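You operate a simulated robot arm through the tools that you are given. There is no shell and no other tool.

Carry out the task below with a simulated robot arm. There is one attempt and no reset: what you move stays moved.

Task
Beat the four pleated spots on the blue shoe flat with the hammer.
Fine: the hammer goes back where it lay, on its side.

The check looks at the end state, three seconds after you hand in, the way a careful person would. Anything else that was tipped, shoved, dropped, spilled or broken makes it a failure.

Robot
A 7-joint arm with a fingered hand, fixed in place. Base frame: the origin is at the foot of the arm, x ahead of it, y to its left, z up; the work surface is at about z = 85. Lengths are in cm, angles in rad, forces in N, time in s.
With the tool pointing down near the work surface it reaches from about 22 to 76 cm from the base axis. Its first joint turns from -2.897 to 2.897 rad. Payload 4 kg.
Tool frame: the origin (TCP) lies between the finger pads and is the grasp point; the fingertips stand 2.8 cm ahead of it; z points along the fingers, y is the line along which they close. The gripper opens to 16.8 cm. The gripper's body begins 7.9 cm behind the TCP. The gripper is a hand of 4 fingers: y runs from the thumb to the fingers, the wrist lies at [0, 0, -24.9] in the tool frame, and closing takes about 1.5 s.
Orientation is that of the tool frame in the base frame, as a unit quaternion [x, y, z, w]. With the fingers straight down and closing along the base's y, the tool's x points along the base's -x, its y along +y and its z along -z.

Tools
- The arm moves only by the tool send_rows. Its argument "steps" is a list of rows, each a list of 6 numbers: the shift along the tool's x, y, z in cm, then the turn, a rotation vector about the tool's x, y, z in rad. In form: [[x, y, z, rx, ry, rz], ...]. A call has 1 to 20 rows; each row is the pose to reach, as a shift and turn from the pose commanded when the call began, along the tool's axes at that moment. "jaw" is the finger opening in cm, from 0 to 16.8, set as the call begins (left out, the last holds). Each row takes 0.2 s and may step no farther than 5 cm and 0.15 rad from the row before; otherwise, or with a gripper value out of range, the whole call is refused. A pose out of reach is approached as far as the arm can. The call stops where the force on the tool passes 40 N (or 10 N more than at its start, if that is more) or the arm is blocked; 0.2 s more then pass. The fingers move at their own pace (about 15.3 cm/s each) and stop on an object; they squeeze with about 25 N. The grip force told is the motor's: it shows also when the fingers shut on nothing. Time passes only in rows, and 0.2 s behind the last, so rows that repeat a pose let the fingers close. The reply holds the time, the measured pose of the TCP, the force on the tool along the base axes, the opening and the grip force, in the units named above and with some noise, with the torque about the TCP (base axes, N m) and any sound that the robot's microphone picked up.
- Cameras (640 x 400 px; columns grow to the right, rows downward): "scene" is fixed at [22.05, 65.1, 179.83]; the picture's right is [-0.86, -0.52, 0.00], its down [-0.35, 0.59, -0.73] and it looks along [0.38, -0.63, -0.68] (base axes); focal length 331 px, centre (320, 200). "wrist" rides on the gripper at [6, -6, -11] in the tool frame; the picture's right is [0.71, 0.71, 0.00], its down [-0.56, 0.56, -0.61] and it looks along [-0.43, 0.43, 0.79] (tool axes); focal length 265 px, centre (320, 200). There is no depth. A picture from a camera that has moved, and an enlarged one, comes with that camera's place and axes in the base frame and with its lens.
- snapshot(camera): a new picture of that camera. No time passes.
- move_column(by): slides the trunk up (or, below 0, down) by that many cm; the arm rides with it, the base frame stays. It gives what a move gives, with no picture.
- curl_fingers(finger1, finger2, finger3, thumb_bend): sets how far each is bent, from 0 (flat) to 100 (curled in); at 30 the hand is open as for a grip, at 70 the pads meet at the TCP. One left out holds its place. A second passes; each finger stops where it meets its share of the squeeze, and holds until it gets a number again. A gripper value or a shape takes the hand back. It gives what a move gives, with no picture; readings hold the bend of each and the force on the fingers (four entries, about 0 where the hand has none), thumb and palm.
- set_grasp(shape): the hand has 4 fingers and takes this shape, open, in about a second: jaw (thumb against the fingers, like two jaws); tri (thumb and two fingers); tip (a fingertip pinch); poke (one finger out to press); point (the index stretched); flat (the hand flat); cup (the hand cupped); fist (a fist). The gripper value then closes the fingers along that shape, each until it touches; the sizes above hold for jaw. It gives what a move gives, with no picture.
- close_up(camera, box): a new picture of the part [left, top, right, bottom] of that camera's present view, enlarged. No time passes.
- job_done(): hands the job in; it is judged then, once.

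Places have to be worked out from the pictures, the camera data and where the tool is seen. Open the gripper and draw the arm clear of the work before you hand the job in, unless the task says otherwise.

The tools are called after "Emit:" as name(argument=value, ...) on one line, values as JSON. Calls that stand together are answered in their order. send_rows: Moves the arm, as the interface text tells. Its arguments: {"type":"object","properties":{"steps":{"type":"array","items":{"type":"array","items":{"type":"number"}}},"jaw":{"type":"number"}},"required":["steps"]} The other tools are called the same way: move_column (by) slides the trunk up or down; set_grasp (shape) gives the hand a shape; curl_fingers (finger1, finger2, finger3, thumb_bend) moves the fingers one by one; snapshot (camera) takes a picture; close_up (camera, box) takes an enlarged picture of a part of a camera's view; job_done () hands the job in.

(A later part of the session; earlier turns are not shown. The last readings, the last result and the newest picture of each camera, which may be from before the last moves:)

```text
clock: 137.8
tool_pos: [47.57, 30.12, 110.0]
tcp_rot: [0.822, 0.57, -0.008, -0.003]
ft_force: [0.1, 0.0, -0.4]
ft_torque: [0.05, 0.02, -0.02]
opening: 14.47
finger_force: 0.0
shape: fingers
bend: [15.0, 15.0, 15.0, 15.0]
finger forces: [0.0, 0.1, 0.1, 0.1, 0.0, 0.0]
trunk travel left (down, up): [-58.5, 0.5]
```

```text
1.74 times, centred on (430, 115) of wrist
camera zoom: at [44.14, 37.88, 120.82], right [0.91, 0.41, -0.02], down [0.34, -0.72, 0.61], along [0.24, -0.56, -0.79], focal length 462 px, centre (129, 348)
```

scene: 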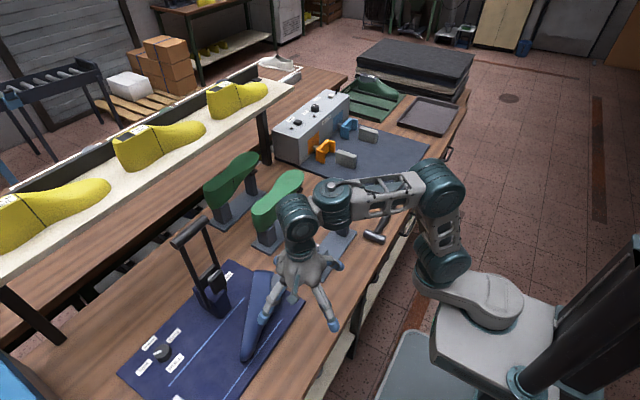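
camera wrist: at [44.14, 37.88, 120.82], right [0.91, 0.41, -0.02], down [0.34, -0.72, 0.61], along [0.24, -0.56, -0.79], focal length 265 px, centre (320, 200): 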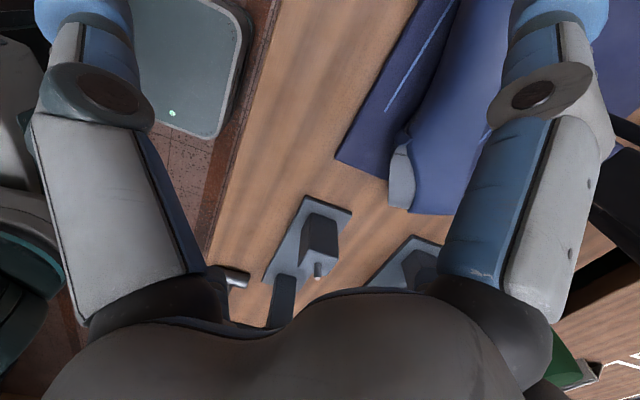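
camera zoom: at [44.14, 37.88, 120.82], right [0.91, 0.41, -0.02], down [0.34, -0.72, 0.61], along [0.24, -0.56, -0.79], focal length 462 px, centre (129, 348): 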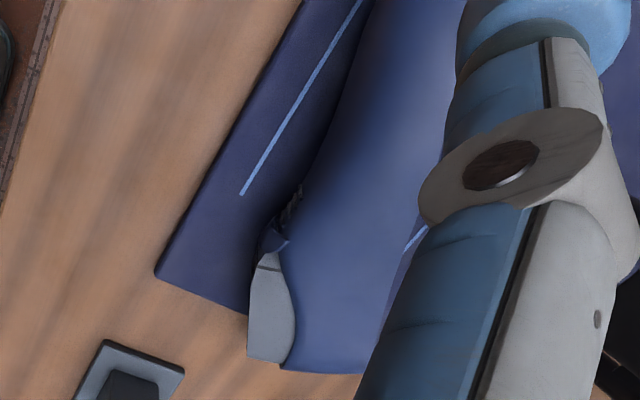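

The shoe lies at heel (69, 22) to toe (57, 45), close to the press on the far side, so I use a narrower opening (12) and approach low over its instep at about (61.5, 37.6).

Emit:
send_rows(steps=[[3.1, 2.8, 2, 0, 0, 0], [6.24, 5.57, 4, 0, 0, 0], [8, 7, 6.5, 0, 0, 0], [9.79, 8.52, 9, 0, 0, 0], [11.88, 10.4, 10.3, 0, 0, 0], [11.88, 10.4, 10.3, 0, 0, 0]], jaw=12)

Emit:
snapshot(camera="wrist")

Emit:
close_up(camera="scene", box=[215, 230, 335, 370])

```text
clock: 139.2
tool_pos: [61.4, 37.45, 99.36]
tcp_rot: [0.821, 0.57, -0.008, -0.004]
ft_force: [-5.8, -2.9, -0.3]
ft_torque: [0.11, -0.2, -0.47]
opening: 12.02
finger_force: 0.1
shape: jaw
bend: [25.0, 27.0, 25.0, 25.0]
finger forces: [0.1, 7.0, 0.0, 0.0, 0.0, 0.0]
trunk travel left (down, up): [-58.5, 0.5]
```

```text
taken
camera wrist: at [57.92, 45.22, 110.22], right [0.91, 0.41, -0.02], down [0.34, -0.72, 0.61], along [0.24, -0.56, -0.79], focal length 265 px, centre (320, 200)
```

wrist: 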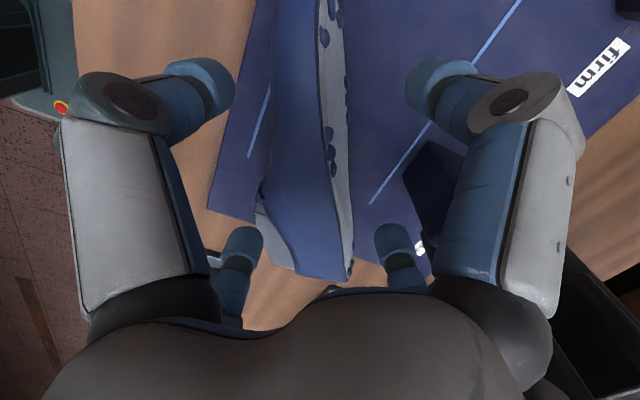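

```text
2.86 times, centred on (275, 300) of scene
camera zoom: at [22.05, 65.1, 179.83], right [-0.86, -0.52, 0.0], down [-0.35, 0.59, -0.73], along [0.38, -0.63, -0.68], focal length 946 px, centre (449, -86)
```

zoom: 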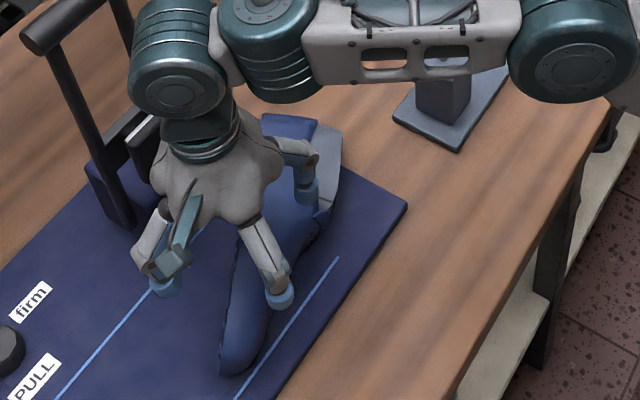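

Finger 2 just touches the press, so I shift 1.5 cm back toward the robot, descend, and grip the forefoot here only to drag the shoe away from the press.

Emit:
send_rows(steps=[[-1.1, -1.1, 0, 0, 0, 0], [-1.1, -1.1, 2, 0, 0, 0], [-1.1, -1.1, 5, 0, 0, 0], [-1.1, -1.1, 8, 0, 0, 0], [-1.1, -1.1, 9.8, 0, 0, 0]])

Emit:
snapshot(camera="wrist")

Emit:
close_up(camera="scene", box=[215, 230, 335, 370])

```text
clock: 140.4
tool_pos: [59.75, 37.14, 89.51]
tcp_rot: [0.822, 0.569, -0.007, -0.003]
ft_force: [2.4, 1.1, 1.7]
ft_torque: [0.01, -0.1, 0.12]
opening: 12.1
finger_force: 0.1
shape: jaw
bend: [25.0, 23.0, 25.0, 25.0]
finger forces: [0.0, 1.8, 0.0, 0.0, 0.1, 0.1]
trunk travel left (down, up): [-58.5, 0.5]
```

```text
taken
camera wrist: at [56.29, 44.81, 100.45], right [0.91, 0.41, -0.01], down [0.34, -0.72, 0.61], along [0.24, -0.56, -0.79], focal length 265 px, centre (320, 200)
```

wrist: 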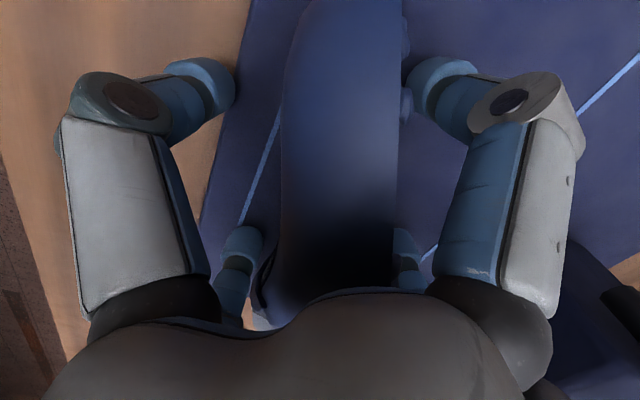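

```text
2.86 times, centred on (275, 300) of scene
camera zoom: at [22.05, 65.1, 179.83], right [-0.86, -0.52, 0.0], down [-0.35, 0.59, -0.73], along [0.38, -0.63, -0.68], focal length 946 px, centre (449, -86)
```

zoom: 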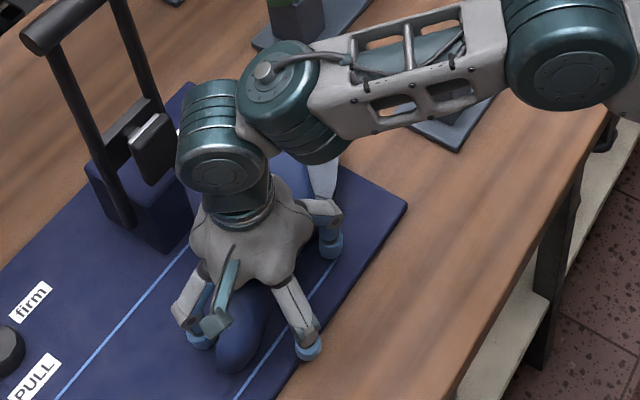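

Digits straddle the forefoot. I close and drag the shoe about 9 cm toward the robot.

Emit:
send_rows(steps=[[0, 0, 0, 0, 0, 0], [0, 0, 0, 0, 0, 0], [0, 0, 0, 0, 0, 0], [0, 0, 0, 0, 0, 0], [0, 0, 0, 0, 0, 0], [0, 0, 0, 0, 0, 0], [0, 0, 0, 0, 0, 0], [0, 0, -0.3, 0, 0, 0], [-0.6, -1.8, -0.5, 0, 0, 0], [-1.3, -3.6, -0.5, 0, 0, 0], [-1.9, -5.4, -0.5, 0, 0, 0], [-2.6, -7.2, -0.5, 0, 0, 0], [-3.2, -9, -0.5, 0, 0, 0], [-3.2, -9, -0.5, 0, 0, 0]], jaw=0)

Emit:
snapshot(camera="wrist")

Emit:
close_up(camera="scene", box=[215, 230, 355, 370])

```text
clock: 143.4
tool_pos: [50.22, 37.17, 90.04]
tcp_rot: [0.822, 0.57, -0.008, -0.002]
ft_force: [0.1, 0.2, -6.3]
ft_torque: [0.43, 0.28, 0.0]
opening: 4.18
finger_force: 24.8
shape: jaw
bend: [36.0, 29.0, 82.0, 67.0]
finger forces: [25.1, 27.3, 19.8, 0.0, 27.0, 0.1]
trunk travel left (down, up): [-58.5, 0.5]
```

```text
taken
camera wrist: at [46.75, 44.84, 100.98], right [0.91, 0.41, -0.02], down [0.34, -0.72, 0.61], along [0.24, -0.56, -0.79], focal length 265 px, centre (320, 200)
```

wrist: 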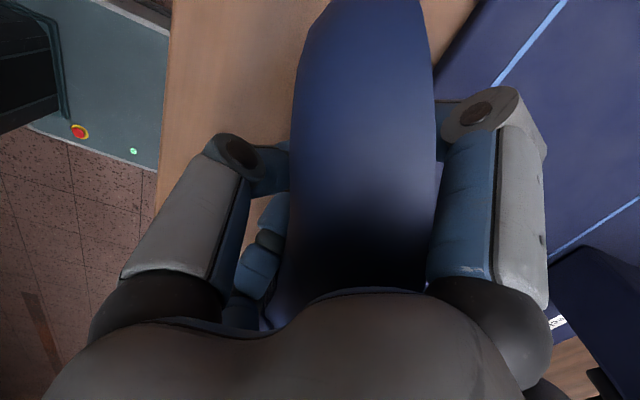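

```text
2.86 times, centred on (285, 300) of scene
camera zoom: at [22.05, 65.1, 179.83], right [-0.86, -0.52, 0.0], down [-0.35, 0.59, -0.73], along [0.38, -0.63, -0.68], focal length 946 px, centre (420, -86)
```

zoom: 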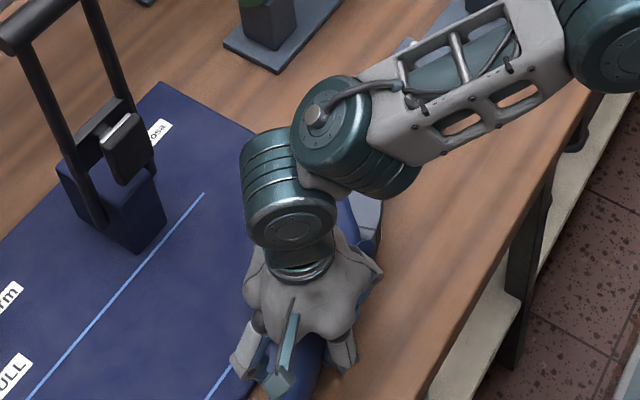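

The shoe is free of the press and held firmly by the forefoot, which is an even better hold for turning it (cone free). I lift it to z≈108.

Emit:
send_rows(steps=[[0, 0, -2, 0, 0, 0], [0, 0, -5, 0, 0, 0], [0, 0, -9, 0, 0, 0], [0, 0, -13, 0, 0, 0], [0, 0, -17, 0, 0, 0], [0, 0, -19, 0, 0, 0], [0, 0, -19, 0, 0, 0]])

Emit:
close_up(camera="scene", box=[205, 190, 365, 350])

Emit:
snapshot(camera="wrist")

```text
clock: 145.0
tool_pos: [50.45, 37.22, 109.15]
tcp_rot: [0.822, 0.57, -0.008, -0.003]
ft_force: [0.1, -0.4, -7.7]
ft_torque: [0.41, 0.32, 0.0]
opening: 4.14
finger_force: 25.5
shape: jaw
bend: [36.0, 29.0, 82.0, 67.0]
finger forces: [25.2, 27.9, 20.6, 0.0, 27.5, 0.1]
trunk travel left (down, up): [-58.5, 0.5]
```

```text
2.50 times, centred on (285, 270) of scene
camera zoom: at [22.05, 65.1, 179.83], right [-0.86, -0.52, 0.0], down [-0.35, 0.59, -0.73], along [0.38, -0.63, -0.68], focal length 828 px, centre (408, 25)
```

zoom: 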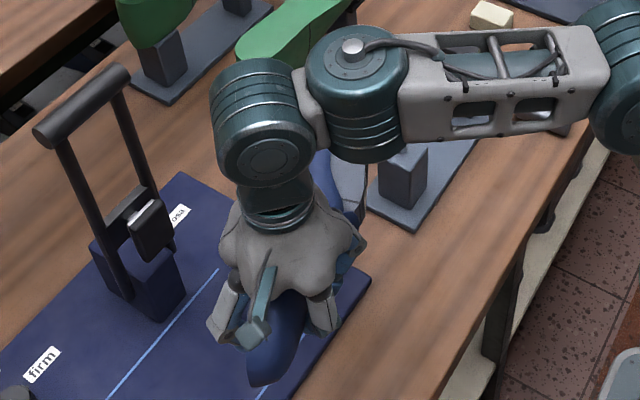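

```text
taken
camera wrist: at [47.05, 44.99, 120.11], right [0.91, 0.41, -0.02], down [0.34, -0.72, 0.61], along [0.24, -0.56, -0.79], focal length 265 px, centre (320, 200)
```

wrist: 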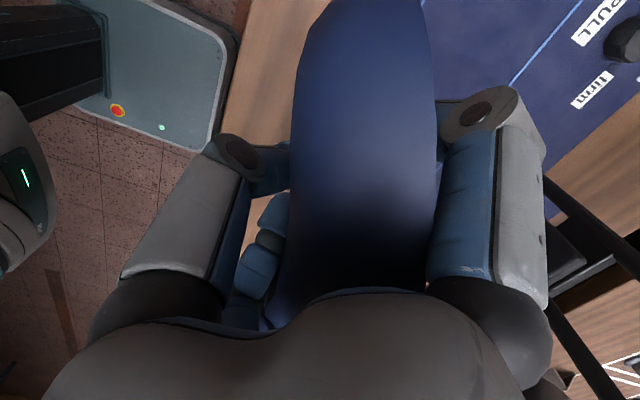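

The hold is steady. I pitch the hand forward by 80° in the arm's plane so that the sole faces up.

Emit:
send_rows(steps=[[0, 0, 0, -0.098, 0.0994, 0], [0, 0, 0, -0.196, 0.1988, 0], [0, 0, 0, -0.294, 0.2982, 0], [0, 0, 0, -0.392, 0.3976, 0], [0, 0, 0, -0.49, 0.497, 0], [0, 0, 0, -0.587, 0.5964, 0], [0, 0, 0, -0.685, 0.6958, 0], [0, 0, 0, -0.783, 0.7952, 0], [0, 0, 0, -0.881, 0.8946, 0], [0, 0, 0, -0.979, 0.994, 0], [0, 0, 0, -0.979, 0.994, 0]])

Emit:
close_up(camera="scene", box=[205, 190, 365, 350])

Emit:
snapshot(camera="wrist")

```text
clock: 147.4
tool_pos: [50.53, 37.28, 109.09]
tcp_rot: [0.634, 0.44, 0.627, 0.106]
ft_force: [0.7, -0.1, -7.4]
ft_torque: [0.47, 0.16, -0.03]
opening: 4.03
finger_force: 24.9
shape: jaw
bend: [37.0, 29.0, 82.0, 68.0]
finger forces: [26.8, 26.0, 28.3, 0.0, 28.2, 0.1]
out of reach, approached as far as the arm can: row 9
trunk travel left (down, up): [-58.5, 0.5]
```

```text
2.50 times, centred on (285, 270) of scene
camera zoom: at [22.05, 65.1, 179.83], right [-0.86, -0.52, 0.0], down [-0.35, 0.59, -0.73], along [0.38, -0.63, -0.68], focal length 828 px, centre (408, 25)
```

zoom: 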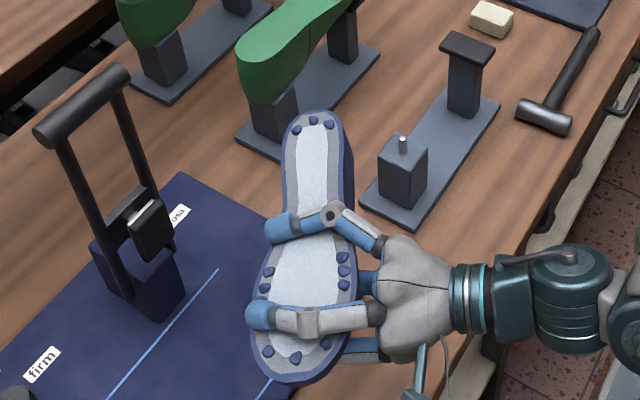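

```text
taken
camera wrist: at [37.12, 40.37, 111.28], right [0.18, 0.07, 0.98], down [-0.21, -0.97, 0.11], along [0.96, -0.23, -0.16], focal length 265 px, centre (320, 200)
```

wrist: 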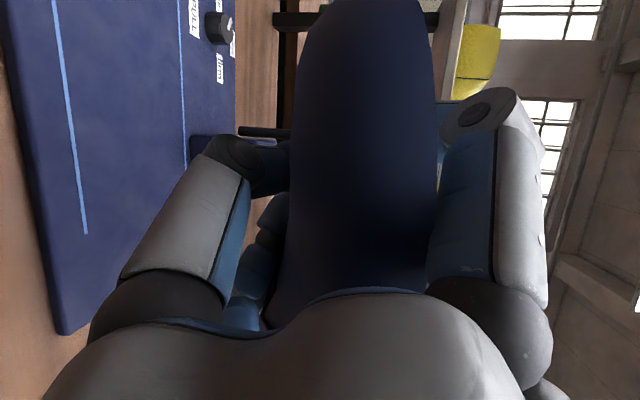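

The sole is nearly level now, toe slightly low. I lower the shoe toward the bench: first 14 cm, then slowly until the cone touches.

Emit:
send_rows(steps=[[-2.1, -2.06, 0.57, 0, 0, 0], [-4.2, -4.1, 1.15, 0, 0, 0], [-6.3, -6.17, 1.72, 0, 0, 0], [-8.4, -8.23, 2.3, 0, 0, 0], [-9.83, -9.6, 2.68, 0, 0, 0], [-9.83, -9.6, 2.68, 0, 0, 0]])

Emit:
close_up(camera="scene", box=[205, 220, 365, 380])

```text
clock: 148.8
tool_pos: [50.59, 37.16, 95.16]
tcp_rot: [0.635, 0.439, 0.627, 0.107]
ft_force: [-0.3, 0.2, -8.1]
ft_torque: [0.54, 0.16, 0.01]
opening: 4.03
finger_force: 25.0
shape: jaw
bend: [37.0, 30.0, 82.0, 68.0]
finger forces: [27.1, 27.2, 29.7, 0.1, 28.6, 0.0]
trunk travel left (down, up): [-58.5, 0.5]
```

```text
2.50 times, centred on (285, 300) of scene
camera zoom: at [22.05, 65.1, 179.83], right [-0.86, -0.52, 0.0], down [-0.35, 0.59, -0.73], along [0.38, -0.63, -0.68], focal length 828 px, centre (408, -50)
```

zoom: 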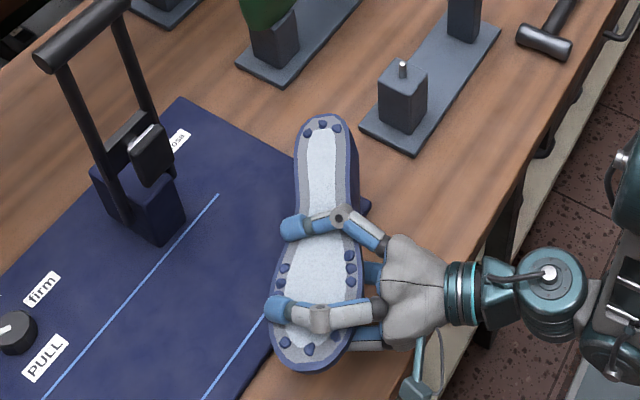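

Still free at z≈95. I lower on in half-centimetre steps.

Emit:
send_rows(steps=[[-0.35, -0.34, 0.1, 0, 0, 0], [-0.7, -0.69, 0.19, 0, 0, 0], [-1.05, -1.03, 0.29, 0, 0, 0], [-1.4, -1.37, 0.38, 0, 0, 0]])

```text
clock: 149.8
tool_pos: [50.54, 37.16, 93.29]
tcp_rot: [0.635, 0.439, 0.626, 0.107]
ft_force: [0.2, 0.5, -7.9]
ft_torque: [0.5, 0.19, -0.01]
opening: 4.02
finger_force: 25.3
shape: jaw
bend: [37.0, 30.0, 82.0, 68.0]
finger forces: [27.2, 27.1, 29.7, 0.1, 28.8, 0.0]
trunk travel left (down, up): [-58.5, 0.5]
```

Emit:
send_rows(steps=[[-0.28, -0.27, 0.08, 0, 0, 0], [-0.56, -0.55, 0.15, 0, 0, 0], [-0.84, -0.82, 0.23, 0, 0, 0], [-1.12, -1.1, 0.3, 0, 0, 0]])

```text
clock: 150.8
tool_pos: [50.54, 37.17, 91.48]
tcp_rot: [0.635, 0.439, 0.627, 0.107]
ft_force: [0.3, 0.5, -7.0]
ft_torque: [0.51, 0.17, 0.04]
opening: 4.0
finger_force: 25.4
shape: jaw
bend: [37.0, 30.0, 82.0, 68.0]
finger forces: [27.3, 27.3, 29.7, 0.0, 28.6, 0.0]
trunk travel left (down, up): [-58.5, 0.5]
```

Still no contact at z=91.5 (force unchanged at −7 N). I keep lowering in 0.3 cm steps.

Emit:
send_rows(steps=[[-0.21, -0.21, 0.06, 0, 0, 0], [-0.42, -0.41, 0.11, 0, 0, 0], [-0.63, -0.62, 0.17, 0, 0, 0], [-0.84, -0.82, 0.23, 0, 0, 0]])

Emit:
close_up(camera="scene", box=[205, 220, 365, 380])

```text
clock: 151.8
tool_pos: [50.29, 37.48, 91.14]
tcp_rot: [0.628, 0.438, 0.634, 0.11]
ft_force: [-0.3, 6.1, 37.1]
ft_torque: [-2.88, -1.75, 0.19]
opening: 3.98
finger_force: 24.9
shape: jaw
bend: [80.0, 28.0, 82.0, 68.0]
finger forces: [25.9, 70.5, 12.7, 0.0, 36.7, 0.1]
trunk travel left (down, up): [-58.5, 0.5]
```

```text
2.50 times, centred on (285, 300) of scene
camera zoom: at [22.05, 65.1, 179.83], right [-0.86, -0.52, 0.0], down [-0.35, 0.59, -0.73], along [0.38, -0.63, -0.68], focal length 828 px, centre (408, -50)
```

zoom: 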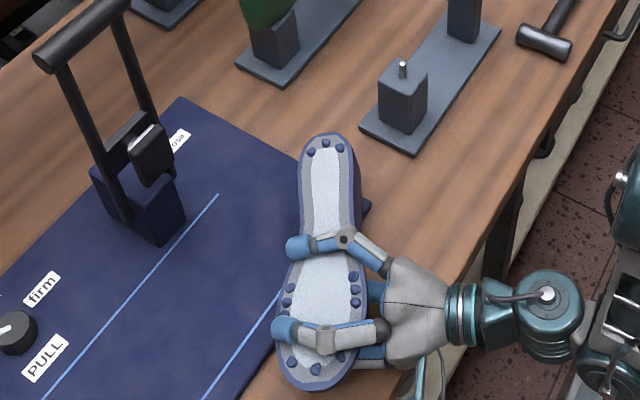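

The cone now stands on the bench. I ease up 0.4 cm to leave only light contact, then open the hand a little.

Emit:
send_rows(steps=[[0.28, 0.27, -0.08, 0, 0, 0], [0.35, 0.34, -0.1, 0, 0, 0]])

Emit:
send_rows(steps=[[0, 0, 0, 0, 0, 0], [0, 0, 0, 0, 0, 0], [0, 0, 0, 0, 0, 0]], jaw=6)

Emit:
close_up(camera="scene", box=[205, 220, 365, 380])

Emit:
snapshot(camera="wrist")

```text
clock: 152.4
tool_pos: [50.43, 37.35, 91.35]
tcp_rot: [0.631, 0.438, 0.631, 0.109]
ft_force: [0.1, 9.3, 25.8]
ft_torque: [-1.75, -1.21, 0.4]
opening: 3.96
finger_force: 24.9
shape: jaw
bend: [80.0, 28.0, 82.0, 68.0]
finger forces: [27.9, 56.8, 17.8, 0.1, 33.8, 0.0]
trunk travel left (down, up): [-58.5, 0.5]
```

```text
clock: 153.2
tool_pos: [50.56, 36.9, 90.82]
tcp_rot: [0.635, 0.439, 0.626, 0.108]
ft_force: [2.8, 2.7, 4.8]
ft_torque: [-0.41, -0.46, 0.42]
opening: 5.65
finger_force: 24.9
shape: jaw
bend: [77.0, 34.0, 80.0, 45.0]
finger forces: [24.7, 27.5, 23.6, 0.0, 22.3, 0.1]
trunk travel left (down, up): [-58.5, 0.5]
```

```text
2.50 times, centred on (285, 300) of scene
camera zoom: at [22.05, 65.1, 179.83], right [-0.86, -0.52, 0.0], down [-0.35, 0.59, -0.73], along [0.38, -0.63, -0.68], focal length 828 px, centre (408, -50)
```

zoom: 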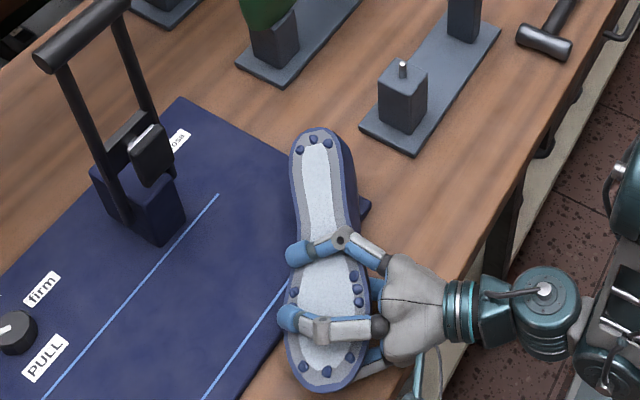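

```text
taken
camera wrist: at [37.23, 40.24, 92.92], right [0.18, 0.07, 0.98], down [-0.22, -0.97, 0.11], along [0.96, -0.23, -0.16], focal length 265 px, centre (320, 200)
```

wrist: 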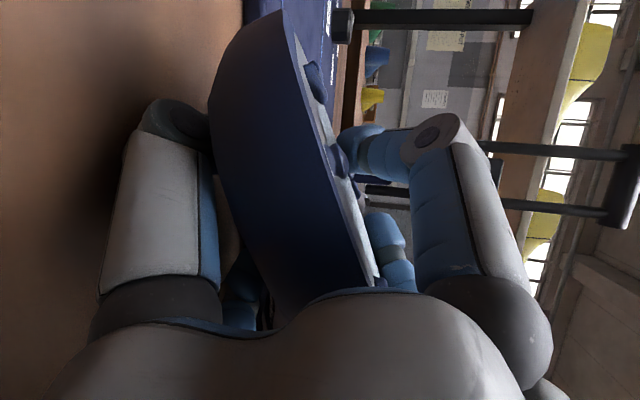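

The toe is settling down as intended. I open a little further.

Emit:
send_rows(steps=[[0, 0, 0, 0, 0, 0], [0, 0, 0, 0, 0, 0], [0, 0, 0, 0, 0, 0]], jaw=8)

Emit:
close_up(camera="scene", box=[205, 220, 365, 380])

Emit:
snapshot(camera="wrist")

```text
clock: 154.0
tool_pos: [50.52, 37.14, 90.87]
tcp_rot: [0.635, 0.439, 0.627, 0.107]
ft_force: [-0.4, -0.9, 1.2]
ft_torque: [-0.17, -0.14, -0.03]
opening: 7.92
finger_force: 0.1
shape: jaw
bend: [36.0, 35.0, 80.0, 35.0]
finger forces: [0.1, 1.6, 1.7, 0.0, 2.1, 0.0]
trunk travel left (down, up): [-58.5, 0.5]
```

```text
2.50 times, centred on (285, 300) of scene
camera zoom: at [22.05, 65.1, 179.83], right [-0.86, -0.52, 0.0], down [-0.35, 0.59, -0.73], along [0.38, -0.63, -0.68], focal length 828 px, centre (408, -50)
```

zoom: 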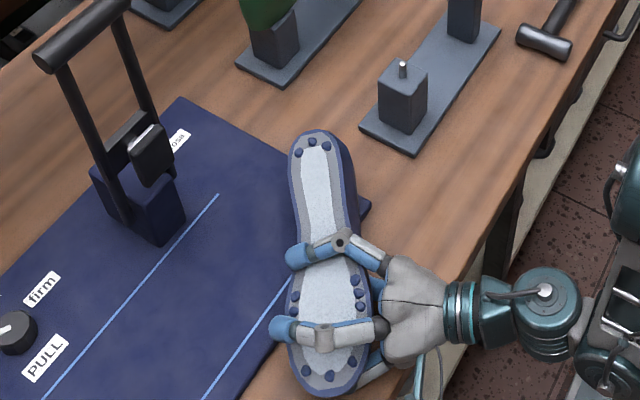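

```text
taken
camera wrist: at [37.09, 40.32, 92.97], right [0.18, 0.07, 0.98], down [-0.22, -0.97, 0.11], along [0.96, -0.23, -0.16], focal length 265 px, centre (320, 200)
```

wrist: 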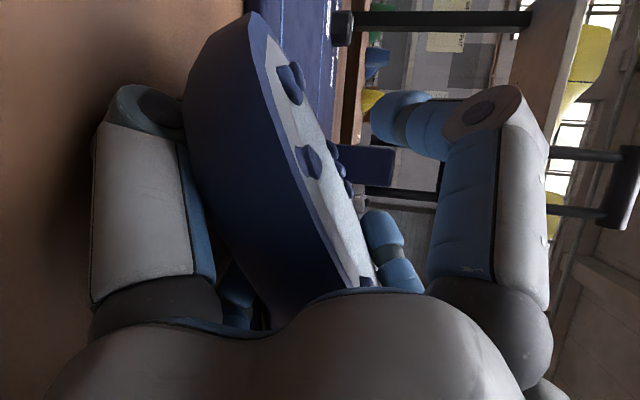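

The bench now carries the shoe, sole up, with only light touches. I open slightly more and begin to withdraw straight back in small steps.

Emit:
send_rows(steps=[[0, 0, 0, 0, 0, 0], [0, 0, 0, 0, 0, 0], [0, 0, 0, 0, 0, 0]], jaw=9.5)

Emit:
close_up(camera="scene", box=[205, 220, 365, 380])

Emit:
snapshot(camera="wrist")

```text
clock: 154.8
tool_pos: [50.38, 37.2, 91.02]
tcp_rot: [0.634, 0.439, 0.627, 0.108]
ft_force: [-0.4, 1.9, 3.7]
ft_torque: [0.09, -0.19, -0.04]
opening: 9.25
finger_force: 0.1
shape: jaw
bend: [32.0, 31.0, 80.0, 31.0]
finger forces: [0.0, 0.0, 8.1, 0.1, 0.3, 0.0]
trunk travel left (down, up): [-58.5, 0.5]
```

```text
2.50 times, centred on (285, 300) of scene
camera zoom: at [22.05, 65.1, 179.83], right [-0.86, -0.52, 0.0], down [-0.35, 0.59, -0.73], along [0.38, -0.63, -0.68], focal length 828 px, centre (408, -50)
```

zoom: 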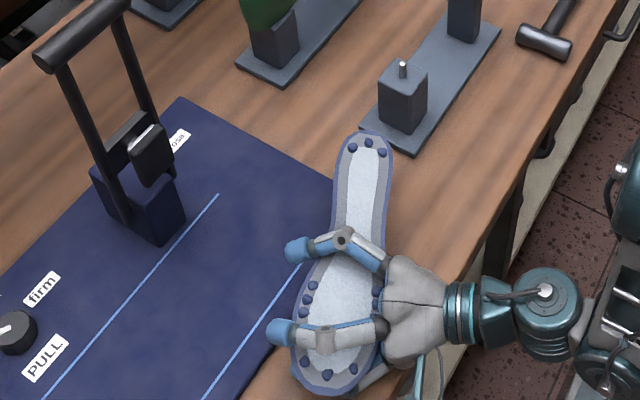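

```text
taken
camera wrist: at [37.04, 40.37, 93.01], right [0.18, 0.07, 0.98], down [-0.21, -0.97, 0.11], along [0.96, -0.23, -0.16], focal length 265 px, centre (320, 200)
```

wrist: 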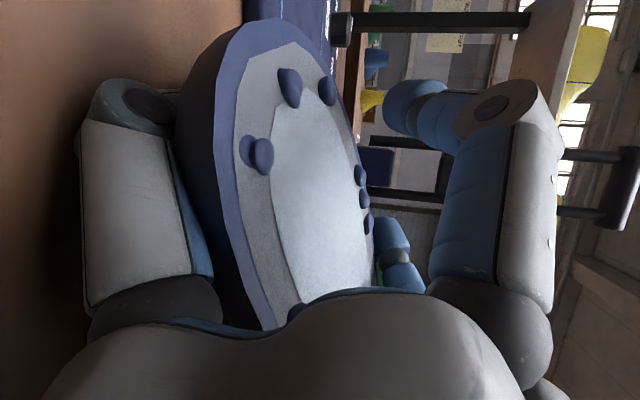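

The shoe is rolling toward the hand (onto its left side) — which would be useful, as the right side would be up. I pause to see how it settles.

Emit:
send_rows(steps=[[0, 0, 0, 0, 0, 0], [0, 0, 0, 0, 0, 0], [0, 0, 0, 0, 0, 0]])

Emit:
close_up(camera="scene", box=[205, 220, 365, 380])

Emit:
snapshot(camera="wrist")

```text
clock: 155.6
tool_pos: [50.55, 37.11, 90.96]
tcp_rot: [0.634, 0.439, 0.628, 0.107]
ft_force: [-1.8, 2.6, 4.0]
ft_torque: [0.01, -0.17, 0.04]
opening: 9.22
finger_force: 0.1
shape: jaw
bend: [32.0, 31.0, 80.0, 31.0]
finger forces: [0.0, 0.0, 7.8, 0.0, 0.7, 0.0]
trunk travel left (down, up): [-58.5, 0.5]
```

```text
2.50 times, centred on (285, 300) of scene
camera zoom: at [22.05, 65.1, 179.83], right [-0.86, -0.52, 0.0], down [-0.35, 0.59, -0.73], along [0.38, -0.63, -0.68], focal length 828 px, centre (408, -50)
```

zoom: 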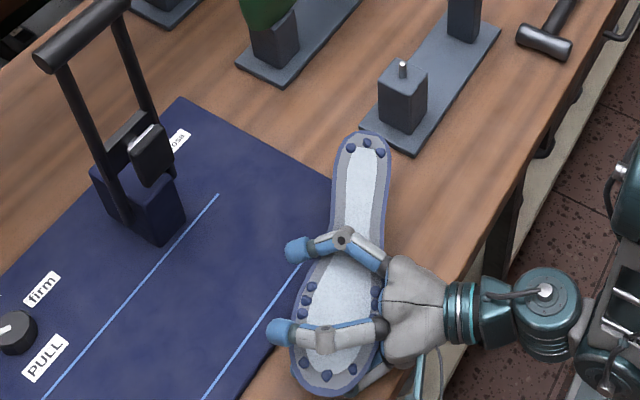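

```text
taken
camera wrist: at [37.05, 40.36, 93.0], right [0.18, 0.07, 0.98], down [-0.21, -0.97, 0.11], along [0.96, -0.23, -0.16], focal length 265 px, centre (320, 200)
```

wrist: 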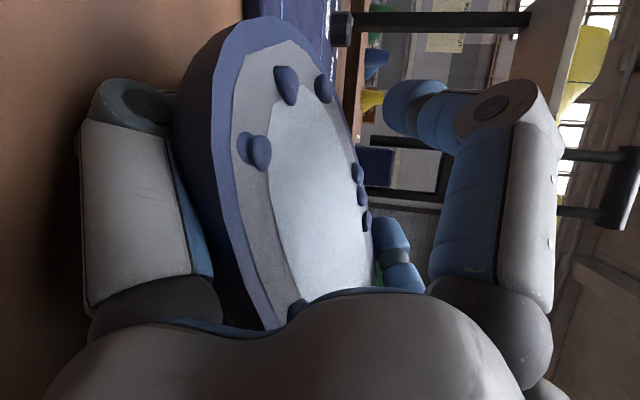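

It leans steadily against the hand. I swing the two upper digits fully open and withdraw so it can roll down onto its left side.

Emit:
curl_fingers(finger1=0, finger2=0)

Emit:
send_rows(steps=[[0, 0, -1.5, 0, 0, 0], [0, 0, -3.5, 0, 0, 0], [0, 0, -6, 0, 0, 0], [0, 0, -9, 0, 0, 0]])

Emit:
close_up(camera="scene", box=[205, 220, 365, 380])

Emit:
snapshot(camera="wrist")

```text
clock: 156.6
tool_pos: [50.49, 37.09, 90.92]
tcp_rot: [0.635, 0.438, 0.627, 0.107]
ft_force: [-2.2, 1.8, 2.2]
ft_torque: [0.03, -0.19, 0.02]
opening: 12.49
finger_force: 4.1
shape: fingers
bend: [0.0, 0.0, 80.0, 31.0]
finger forces: [0.0, 0.0, 7.6, 0.0, 0.7, 0.0]
trunk travel left (down, up): [-58.5, 0.5]
```

```text
clock: 157.6
tool_pos: [42.45, 33.33, 92.59]
tcp_rot: [0.635, 0.439, 0.627, 0.107]
ft_force: [-0.9, 1.5, 0.7]
ft_torque: [0.3, 0.06, -0.04]
opening: 12.49
finger_force: 2.9
shape: fingers
bend: [0.0, 0.0, 30.0, 31.0]
finger forces: [0.0, 0.0, 4.7, 0.0, 0.0, 0.9]
trunk travel left (down, up): [-58.5, 0.5]
```

```text
2.50 times, centred on (285, 300) of scene
camera zoom: at [22.05, 65.1, 179.83], right [-0.86, -0.52, 0.0], down [-0.35, 0.59, -0.73], along [0.38, -0.63, -0.68], focal length 828 px, centre (408, -50)
```

zoom: 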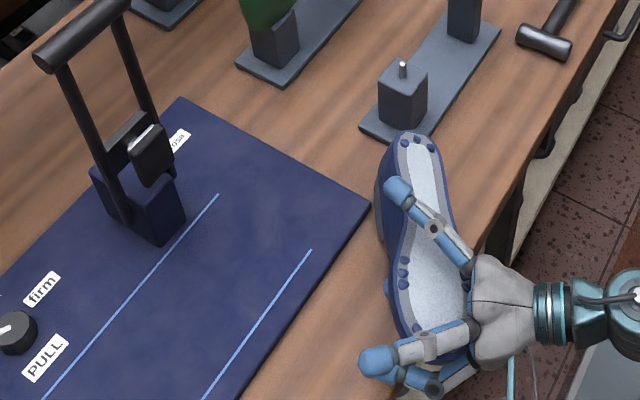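

```text
taken
camera wrist: at [29.07, 36.52, 94.82], right [0.18, 0.07, 0.98], down [-0.21, -0.97, 0.11], along [0.96, -0.23, -0.16], focal length 265 px, centre (320, 200)
```

wrist: 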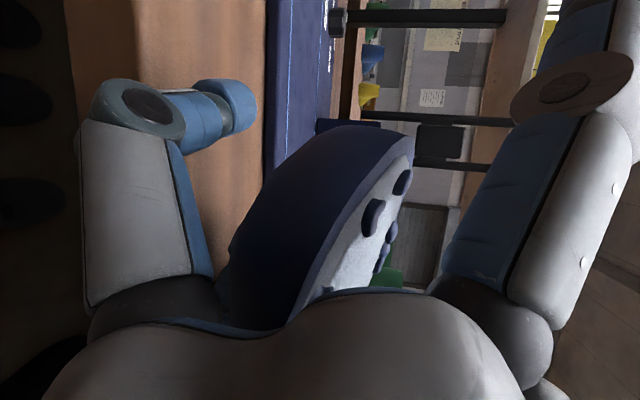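

The shoe is following the hand toward the bench's front edge — I must not let it fall. I push it gently back inward along the same line.

Emit:
send_rows(steps=[[0, 0, 1.5, 0, 0, 0], [0, 0, 3, 0, 0, 0], [0, 0, 5, 0, 0, 0], [0, 0, 7, 0, 0, 0], [0, 0, 8.5, 0, 0, 0]])

Emit:
close_up(camera="scene", box=[205, 220, 365, 380])

Emit:
snapshot(camera="wrist")

```text
clock: 158.8
tool_pos: [49.99, 36.83, 91.05]
tcp_rot: [0.634, 0.439, 0.627, 0.108]
ft_force: [-10.6, -4.2, 0.3]
ft_torque: [-0.15, 0.37, -0.42]
opening: 12.49
finger_force: 6.5
shape: fingers
bend: [0.0, 0.0, 31.0, 31.0]
finger forces: [0.0, 0.0, 12.9, 0.1, 0.0, 0.0]
trunk travel left (down, up): [-58.5, 0.5]
```

```text
2.50 times, centred on (285, 300) of scene
camera zoom: at [22.05, 65.1, 179.83], right [-0.86, -0.52, 0.0], down [-0.35, 0.59, -0.73], along [0.38, -0.63, -0.68], focal length 828 px, centre (408, -50)
```

zoom: 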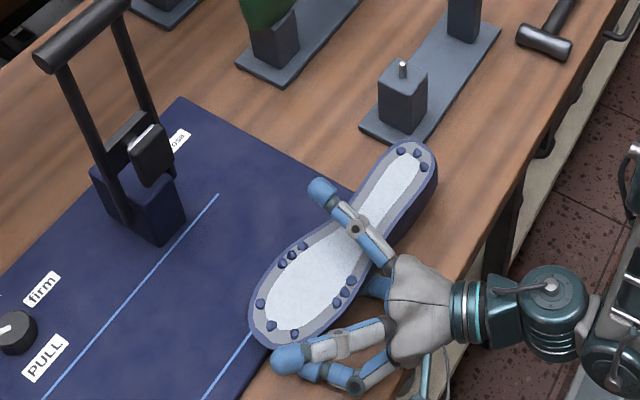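

```text
taken
camera wrist: at [36.54, 40.01, 93.13], right [0.18, 0.07, 0.98], down [-0.21, -0.97, 0.11], along [0.96, -0.23, -0.16], focal length 265 px, centre (320, 200)
```

wrist: 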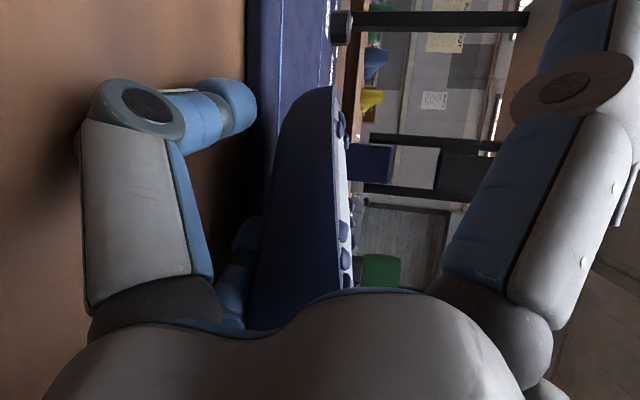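

The shoe now stands inverted with its sole level, and the hand only pushes it sideways (no vertical load). I back off very slowly to see whether it stands by itself.

Emit:
send_rows(steps=[[0, 0, -0.3, 0, 0, 0], [0, 0, -0.6, 0, 0, 0], [0, 0, -1.0, 0, 0, 0]])

Emit:
close_up(camera="scene", box=[205, 220, 365, 380])

Emit:
snapshot(camera="wrist")

```text
clock: 159.6
tool_pos: [49.12, 36.5, 91.27]
tcp_rot: [0.635, 0.44, 0.626, 0.107]
ft_force: [0.6, -0.2, -2.4]
ft_torque: [0.17, -0.01, 0.02]
opening: 12.48
finger_force: 1.5
shape: fingers
bend: [0.0, 0.0, 31.0, 31.0]
finger forces: [0.0, 0.0, 2.4, 0.0, 0.0, 0.0]
trunk travel left (down, up): [-58.5, 0.5]
```

```text
2.50 times, centred on (285, 300) of scene
camera zoom: at [22.05, 65.1, 179.83], right [-0.86, -0.52, 0.0], down [-0.35, 0.59, -0.73], along [0.38, -0.63, -0.68], focal length 828 px, centre (408, -50)
```

zoom: 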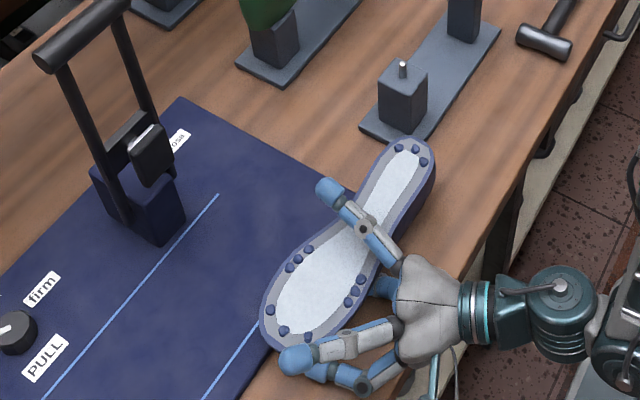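

```text
taken
camera wrist: at [35.78, 39.7, 93.36], right [0.18, 0.07, 0.98], down [-0.22, -0.97, 0.11], along [0.96, -0.23, -0.16], focal length 265 px, centre (320, 200)
```

wrist: 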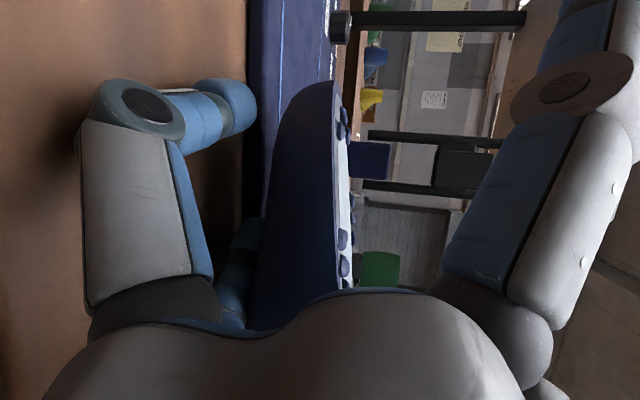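

Finger 3 still carries about 2.4 N under the instep and drags it. I lower the hand 0.6 cm to take that load off.

Emit:
send_rows(steps=[[-0.2, -0.2, 0.06, 0, 0, 0], [-0.42, -0.41, 0.11, 0, 0, 0], [-0.42, -0.41, 0.11, 0, 0, 0]])

Emit:
snapshot(camera="wrist")

```text
clock: 160.4
tool_pos: [49.22, 36.46, 90.69]
tcp_rot: [0.634, 0.439, 0.628, 0.106]
ft_force: [-1.6, 0.4, 3.9]
ft_torque: [-0.29, 0.24, -0.13]
opening: 12.49
finger_force: 4.9
shape: fingers
bend: [0.0, 0.0, 31.0, 31.0]
finger forces: [0.1, 0.0, 9.6, 0.0, 0.0, 0.1]
trunk travel left (down, up): [-58.5, 0.5]
```

```text
taken
camera wrist: at [35.73, 39.73, 92.77], right [0.18, 0.07, 0.98], down [-0.21, -0.97, 0.11], along [0.96, -0.23, -0.16], focal length 265 px, centre (320, 200)
```

wrist: 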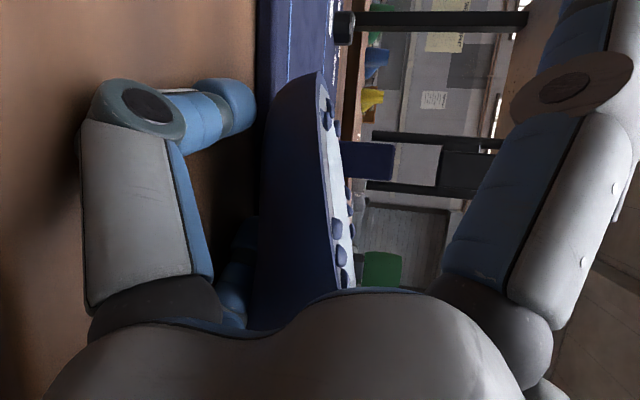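

Now finger 3 bears on the bench. I raise 0.2 cm to the neutral height and withdraw exactly horizontally, 3 cm at first.

Emit:
send_rows(steps=[[0.14, 0.14, -0.04, 0, 0, 0], [-0.27, -0.27, -3.0, 0, 0, 0]])

Emit:
close_up(camera="scene", box=[205, 220, 365, 380])

Emit:
snapshot(camera="wrist")

```text
clock: 161.0
tool_pos: [46.42, 35.18, 90.71]
tcp_rot: [0.635, 0.439, 0.626, 0.108]
ft_force: [0.2, 0.1, -1.8]
ft_torque: [0.11, 0.02, -0.04]
opening: 12.49
finger_force: 1.3
shape: fingers
bend: [0.0, 0.0, 30.0, 31.0]
finger forces: [0.0, 0.0, 2.4, 0.0, 0.0, 0.0]
trunk travel left (down, up): [-58.5, 0.5]
```

```text
2.50 times, centred on (285, 300) of scene
camera zoom: at [22.05, 65.1, 179.83], right [-0.86, -0.52, 0.0], down [-0.35, 0.59, -0.73], along [0.38, -0.63, -0.68], focal length 828 px, centre (408, -50)
```

zoom: 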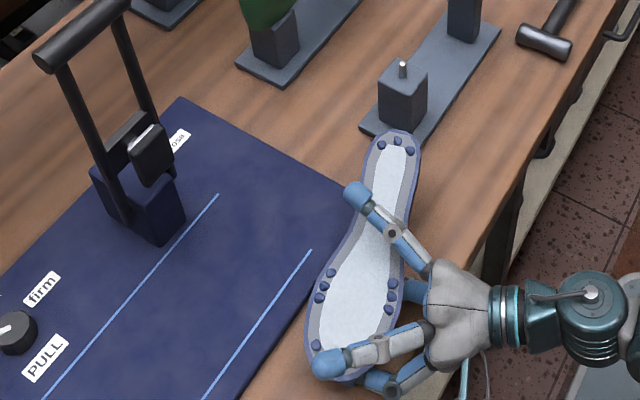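

```text
taken
camera wrist: at [33.05, 38.36, 92.93], right [0.18, 0.07, 0.98], down [-0.22, -0.97, 0.11], along [0.96, -0.23, -0.16], focal length 265 px, centre (320, 200)
```

wrist: 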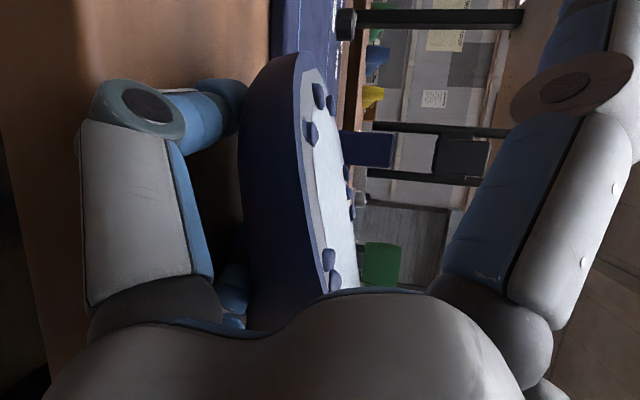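

The toe side swings along with finger 3. I lower another 0.4 cm so the finger lies on the bench unloaded, then withdraw a further 3 cm.

Emit:
send_rows(steps=[[-0.28, -0.27, 0.08, 0, 0, 0], [-0.42, -0.41, -0.9, 0, 0, 0], [-0.69, -0.68, -2.9, 0, 0, 0]])

Emit:
close_up(camera="scene", box=[205, 220, 365, 380])

Emit:
snapshot(camera="wrist")

```text
clock: 161.8
tool_pos: [43.95, 34.26, 91.34]
tcp_rot: [0.64, 0.428, 0.63, 0.102]
ft_force: [-0.3, -0.2, -2.8]
ft_torque: [0.07, 0.02, -0.04]
opening: 12.49
finger_force: 0.9
shape: fingers
bend: [0.0, 0.0, 31.0, 31.0]
finger forces: [0.0, 0.0, 2.2, 0.0, 0.1, 0.0]
trunk travel left (down, up): [-58.5, 0.5]
```

```text
2.50 times, centred on (285, 300) of scene
camera zoom: at [22.05, 65.1, 179.83], right [-0.86, -0.52, 0.0], down [-0.35, 0.59, -0.73], along [0.38, -0.63, -0.68], focal length 828 px, centre (408, -50)
```

zoom: 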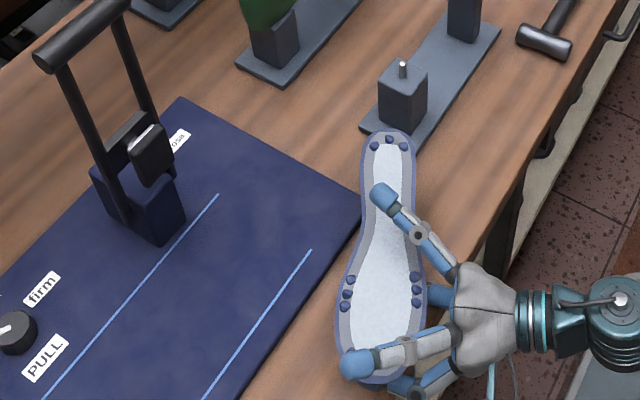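

```text
taken
camera wrist: at [30.58, 37.52, 93.49], right [0.18, 0.05, 0.98], down [-0.23, -0.97, 0.09], along [0.96, -0.24, -0.17], focal length 265 px, centre (320, 200)
```

wrist: 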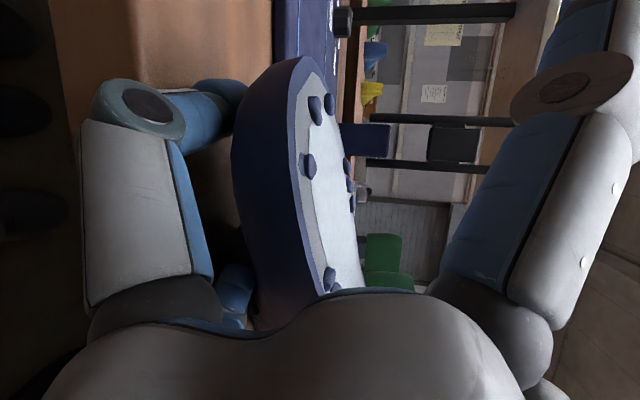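

The shoe keeps following because finger 3 is one of its supports. I look at the whole arm before choosing another way out.

Emit:
snapshot(camera="scene")

```text
taken
```

scene: 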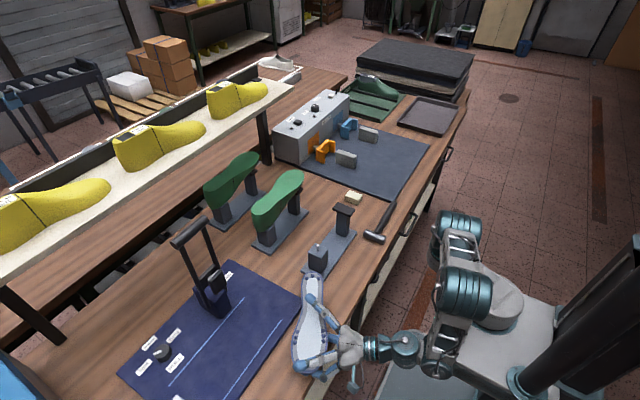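

The hand is free otherwise. I slide finger 3 out diagonally toward the toe, so the drag acts mainly along the shoe, 3 cm first.

Emit:
send_rows(steps=[[0.78, -1.05, -0.75, 0, 0, 0], [1.57, -2.1, -1.51, 0, 0, 0]])

Emit:
close_up(camera="scene", box=[205, 220, 365, 380])

```text
clock: 162.4
tool_pos: [40.63, 36.48, 90.6]
tcp_rot: [0.636, 0.437, 0.628, 0.1]
ft_force: [1.8, -0.9, 4.6]
ft_torque: [-0.35, -0.05, 0.12]
opening: 12.52
finger_force: 4.1
shape: fingers
bend: [0.0, 0.0, 32.0, 31.0]
finger forces: [0.0, 0.0, 8.9, 0.1, 0.1, 0.1]
trunk travel left (down, up): [-58.5, 0.5]
```

```text
2.50 times, centred on (285, 300) of scene
camera zoom: at [22.05, 65.1, 179.83], right [-0.86, -0.52, 0.0], down [-0.35, 0.59, -0.73], along [0.38, -0.63, -0.68], focal length 828 px, centre (408, -50)
```

zoom: 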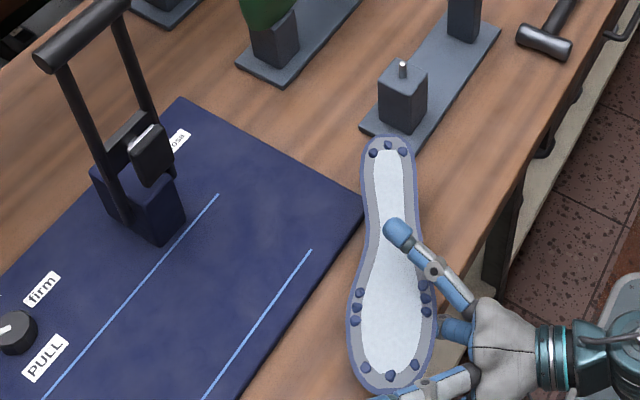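

Finger 3 is almost out and the shoe barely moved. I continue 3 cm more in the same direction.

Emit:
send_rows(steps=[[0.78, -1.05, -0.75, 0, 0, 0], [1.57, -2.1, -1.51, 0, 0, 0]])

Emit:
close_up(camera="scene", box=[225, 230, 385, 390])

```text
clock: 163.0
tool_pos: [38.59, 37.46, 90.22]
tcp_rot: [0.634, 0.441, 0.626, 0.108]
ft_force: [0.9, -2.0, 3.6]
ft_torque: [-0.2, -0.08, -0.03]
opening: 12.51
finger_force: 3.8
shape: fingers
bend: [0.0, 0.0, 32.0, 31.0]
finger forces: [0.0, 0.1, 7.4, 0.1, 0.0, 0.0]
trunk travel left (down, up): [-58.5, 0.5]
```

```text
2.50 times, centred on (305, 310) of scene
camera zoom: at [22.05, 65.1, 179.83], right [-0.86, -0.52, 0.0], down [-0.35, 0.59, -0.73], along [0.38, -0.63, -0.68], focal length 828 px, centre (358, -75)
```

zoom: 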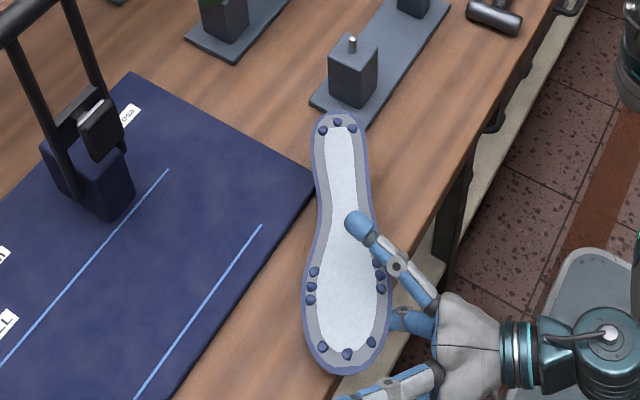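

Almost clear. Another 3 cm in the same direction.

Emit:
send_rows(steps=[[0.78, -1.05, -0.75, 0, 0, 0], [1.57, -2.1, -1.51, 0, 0, 0]])

Emit:
close_up(camera="scene", box=[225, 230, 385, 390])

```text
clock: 163.6
tool_pos: [36.26, 39.19, 90.1]
tcp_rot: [0.635, 0.439, 0.627, 0.106]
ft_force: [-0.3, -0.7, -1.5]
ft_torque: [0.07, 0.02, 0.01]
opening: 12.49
finger_force: 0.1
shape: fingers
bend: [0.0, 0.0, 30.0, 31.0]
finger forces: [0.1, 0.0, 1.6, 0.1, 0.0, 0.1]
trunk travel left (down, up): [-58.5, 0.5]
```

```text
2.50 times, centred on (305, 310) of scene
camera zoom: at [22.05, 65.1, 179.83], right [-0.86, -0.52, 0.0], down [-0.35, 0.59, -0.73], along [0.38, -0.63, -0.68], focal length 828 px, centre (358, -75)
```

zoom: 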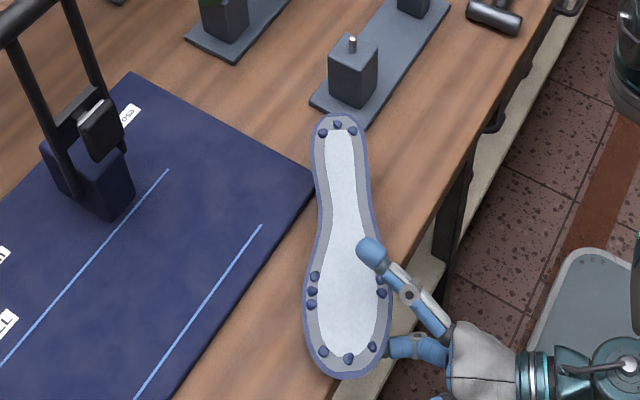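

Finger 3's tip is just at the toe's edge. One more step of 3 cm.

Emit:
send_rows(steps=[[0.78, -1.05, -0.75, 0, 0, 0], [1.57, -2.1, -1.51, 0, 0, 0]])

Emit:
close_up(camera="scene", box=[225, 230, 385, 390])

```text
clock: 164.2
tool_pos: [33.55, 40.85, 90.23]
tcp_rot: [0.634, 0.439, 0.627, 0.107]
ft_force: [0.7, -0.4, 0.1]
ft_torque: [-0.01, -0.01, 0.0]
opening: 12.54
finger_force: 0.0
shape: fingers
bend: [0.0, 0.0, 31.0, 31.0]
finger forces: [0.0, 0.0, 0.0, 0.1, 0.0, 0.0]
trunk travel left (down, up): [-58.5, 0.5]
```

```text
2.50 times, centred on (305, 310) of scene
camera zoom: at [22.05, 65.1, 179.83], right [-0.86, -0.52, 0.0], down [-0.35, 0.59, -0.73], along [0.38, -0.63, -0.68], focal length 828 px, centre (358, -75)
```

zoom: 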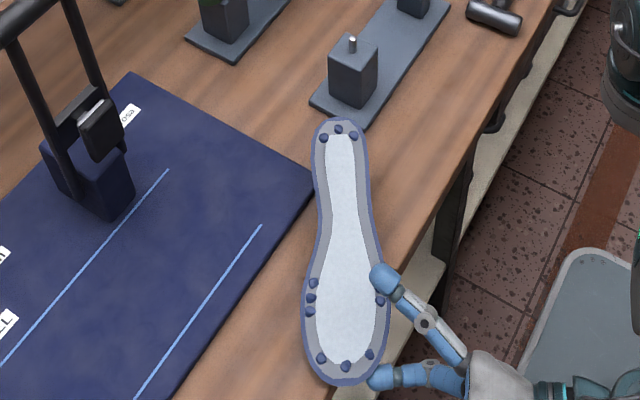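

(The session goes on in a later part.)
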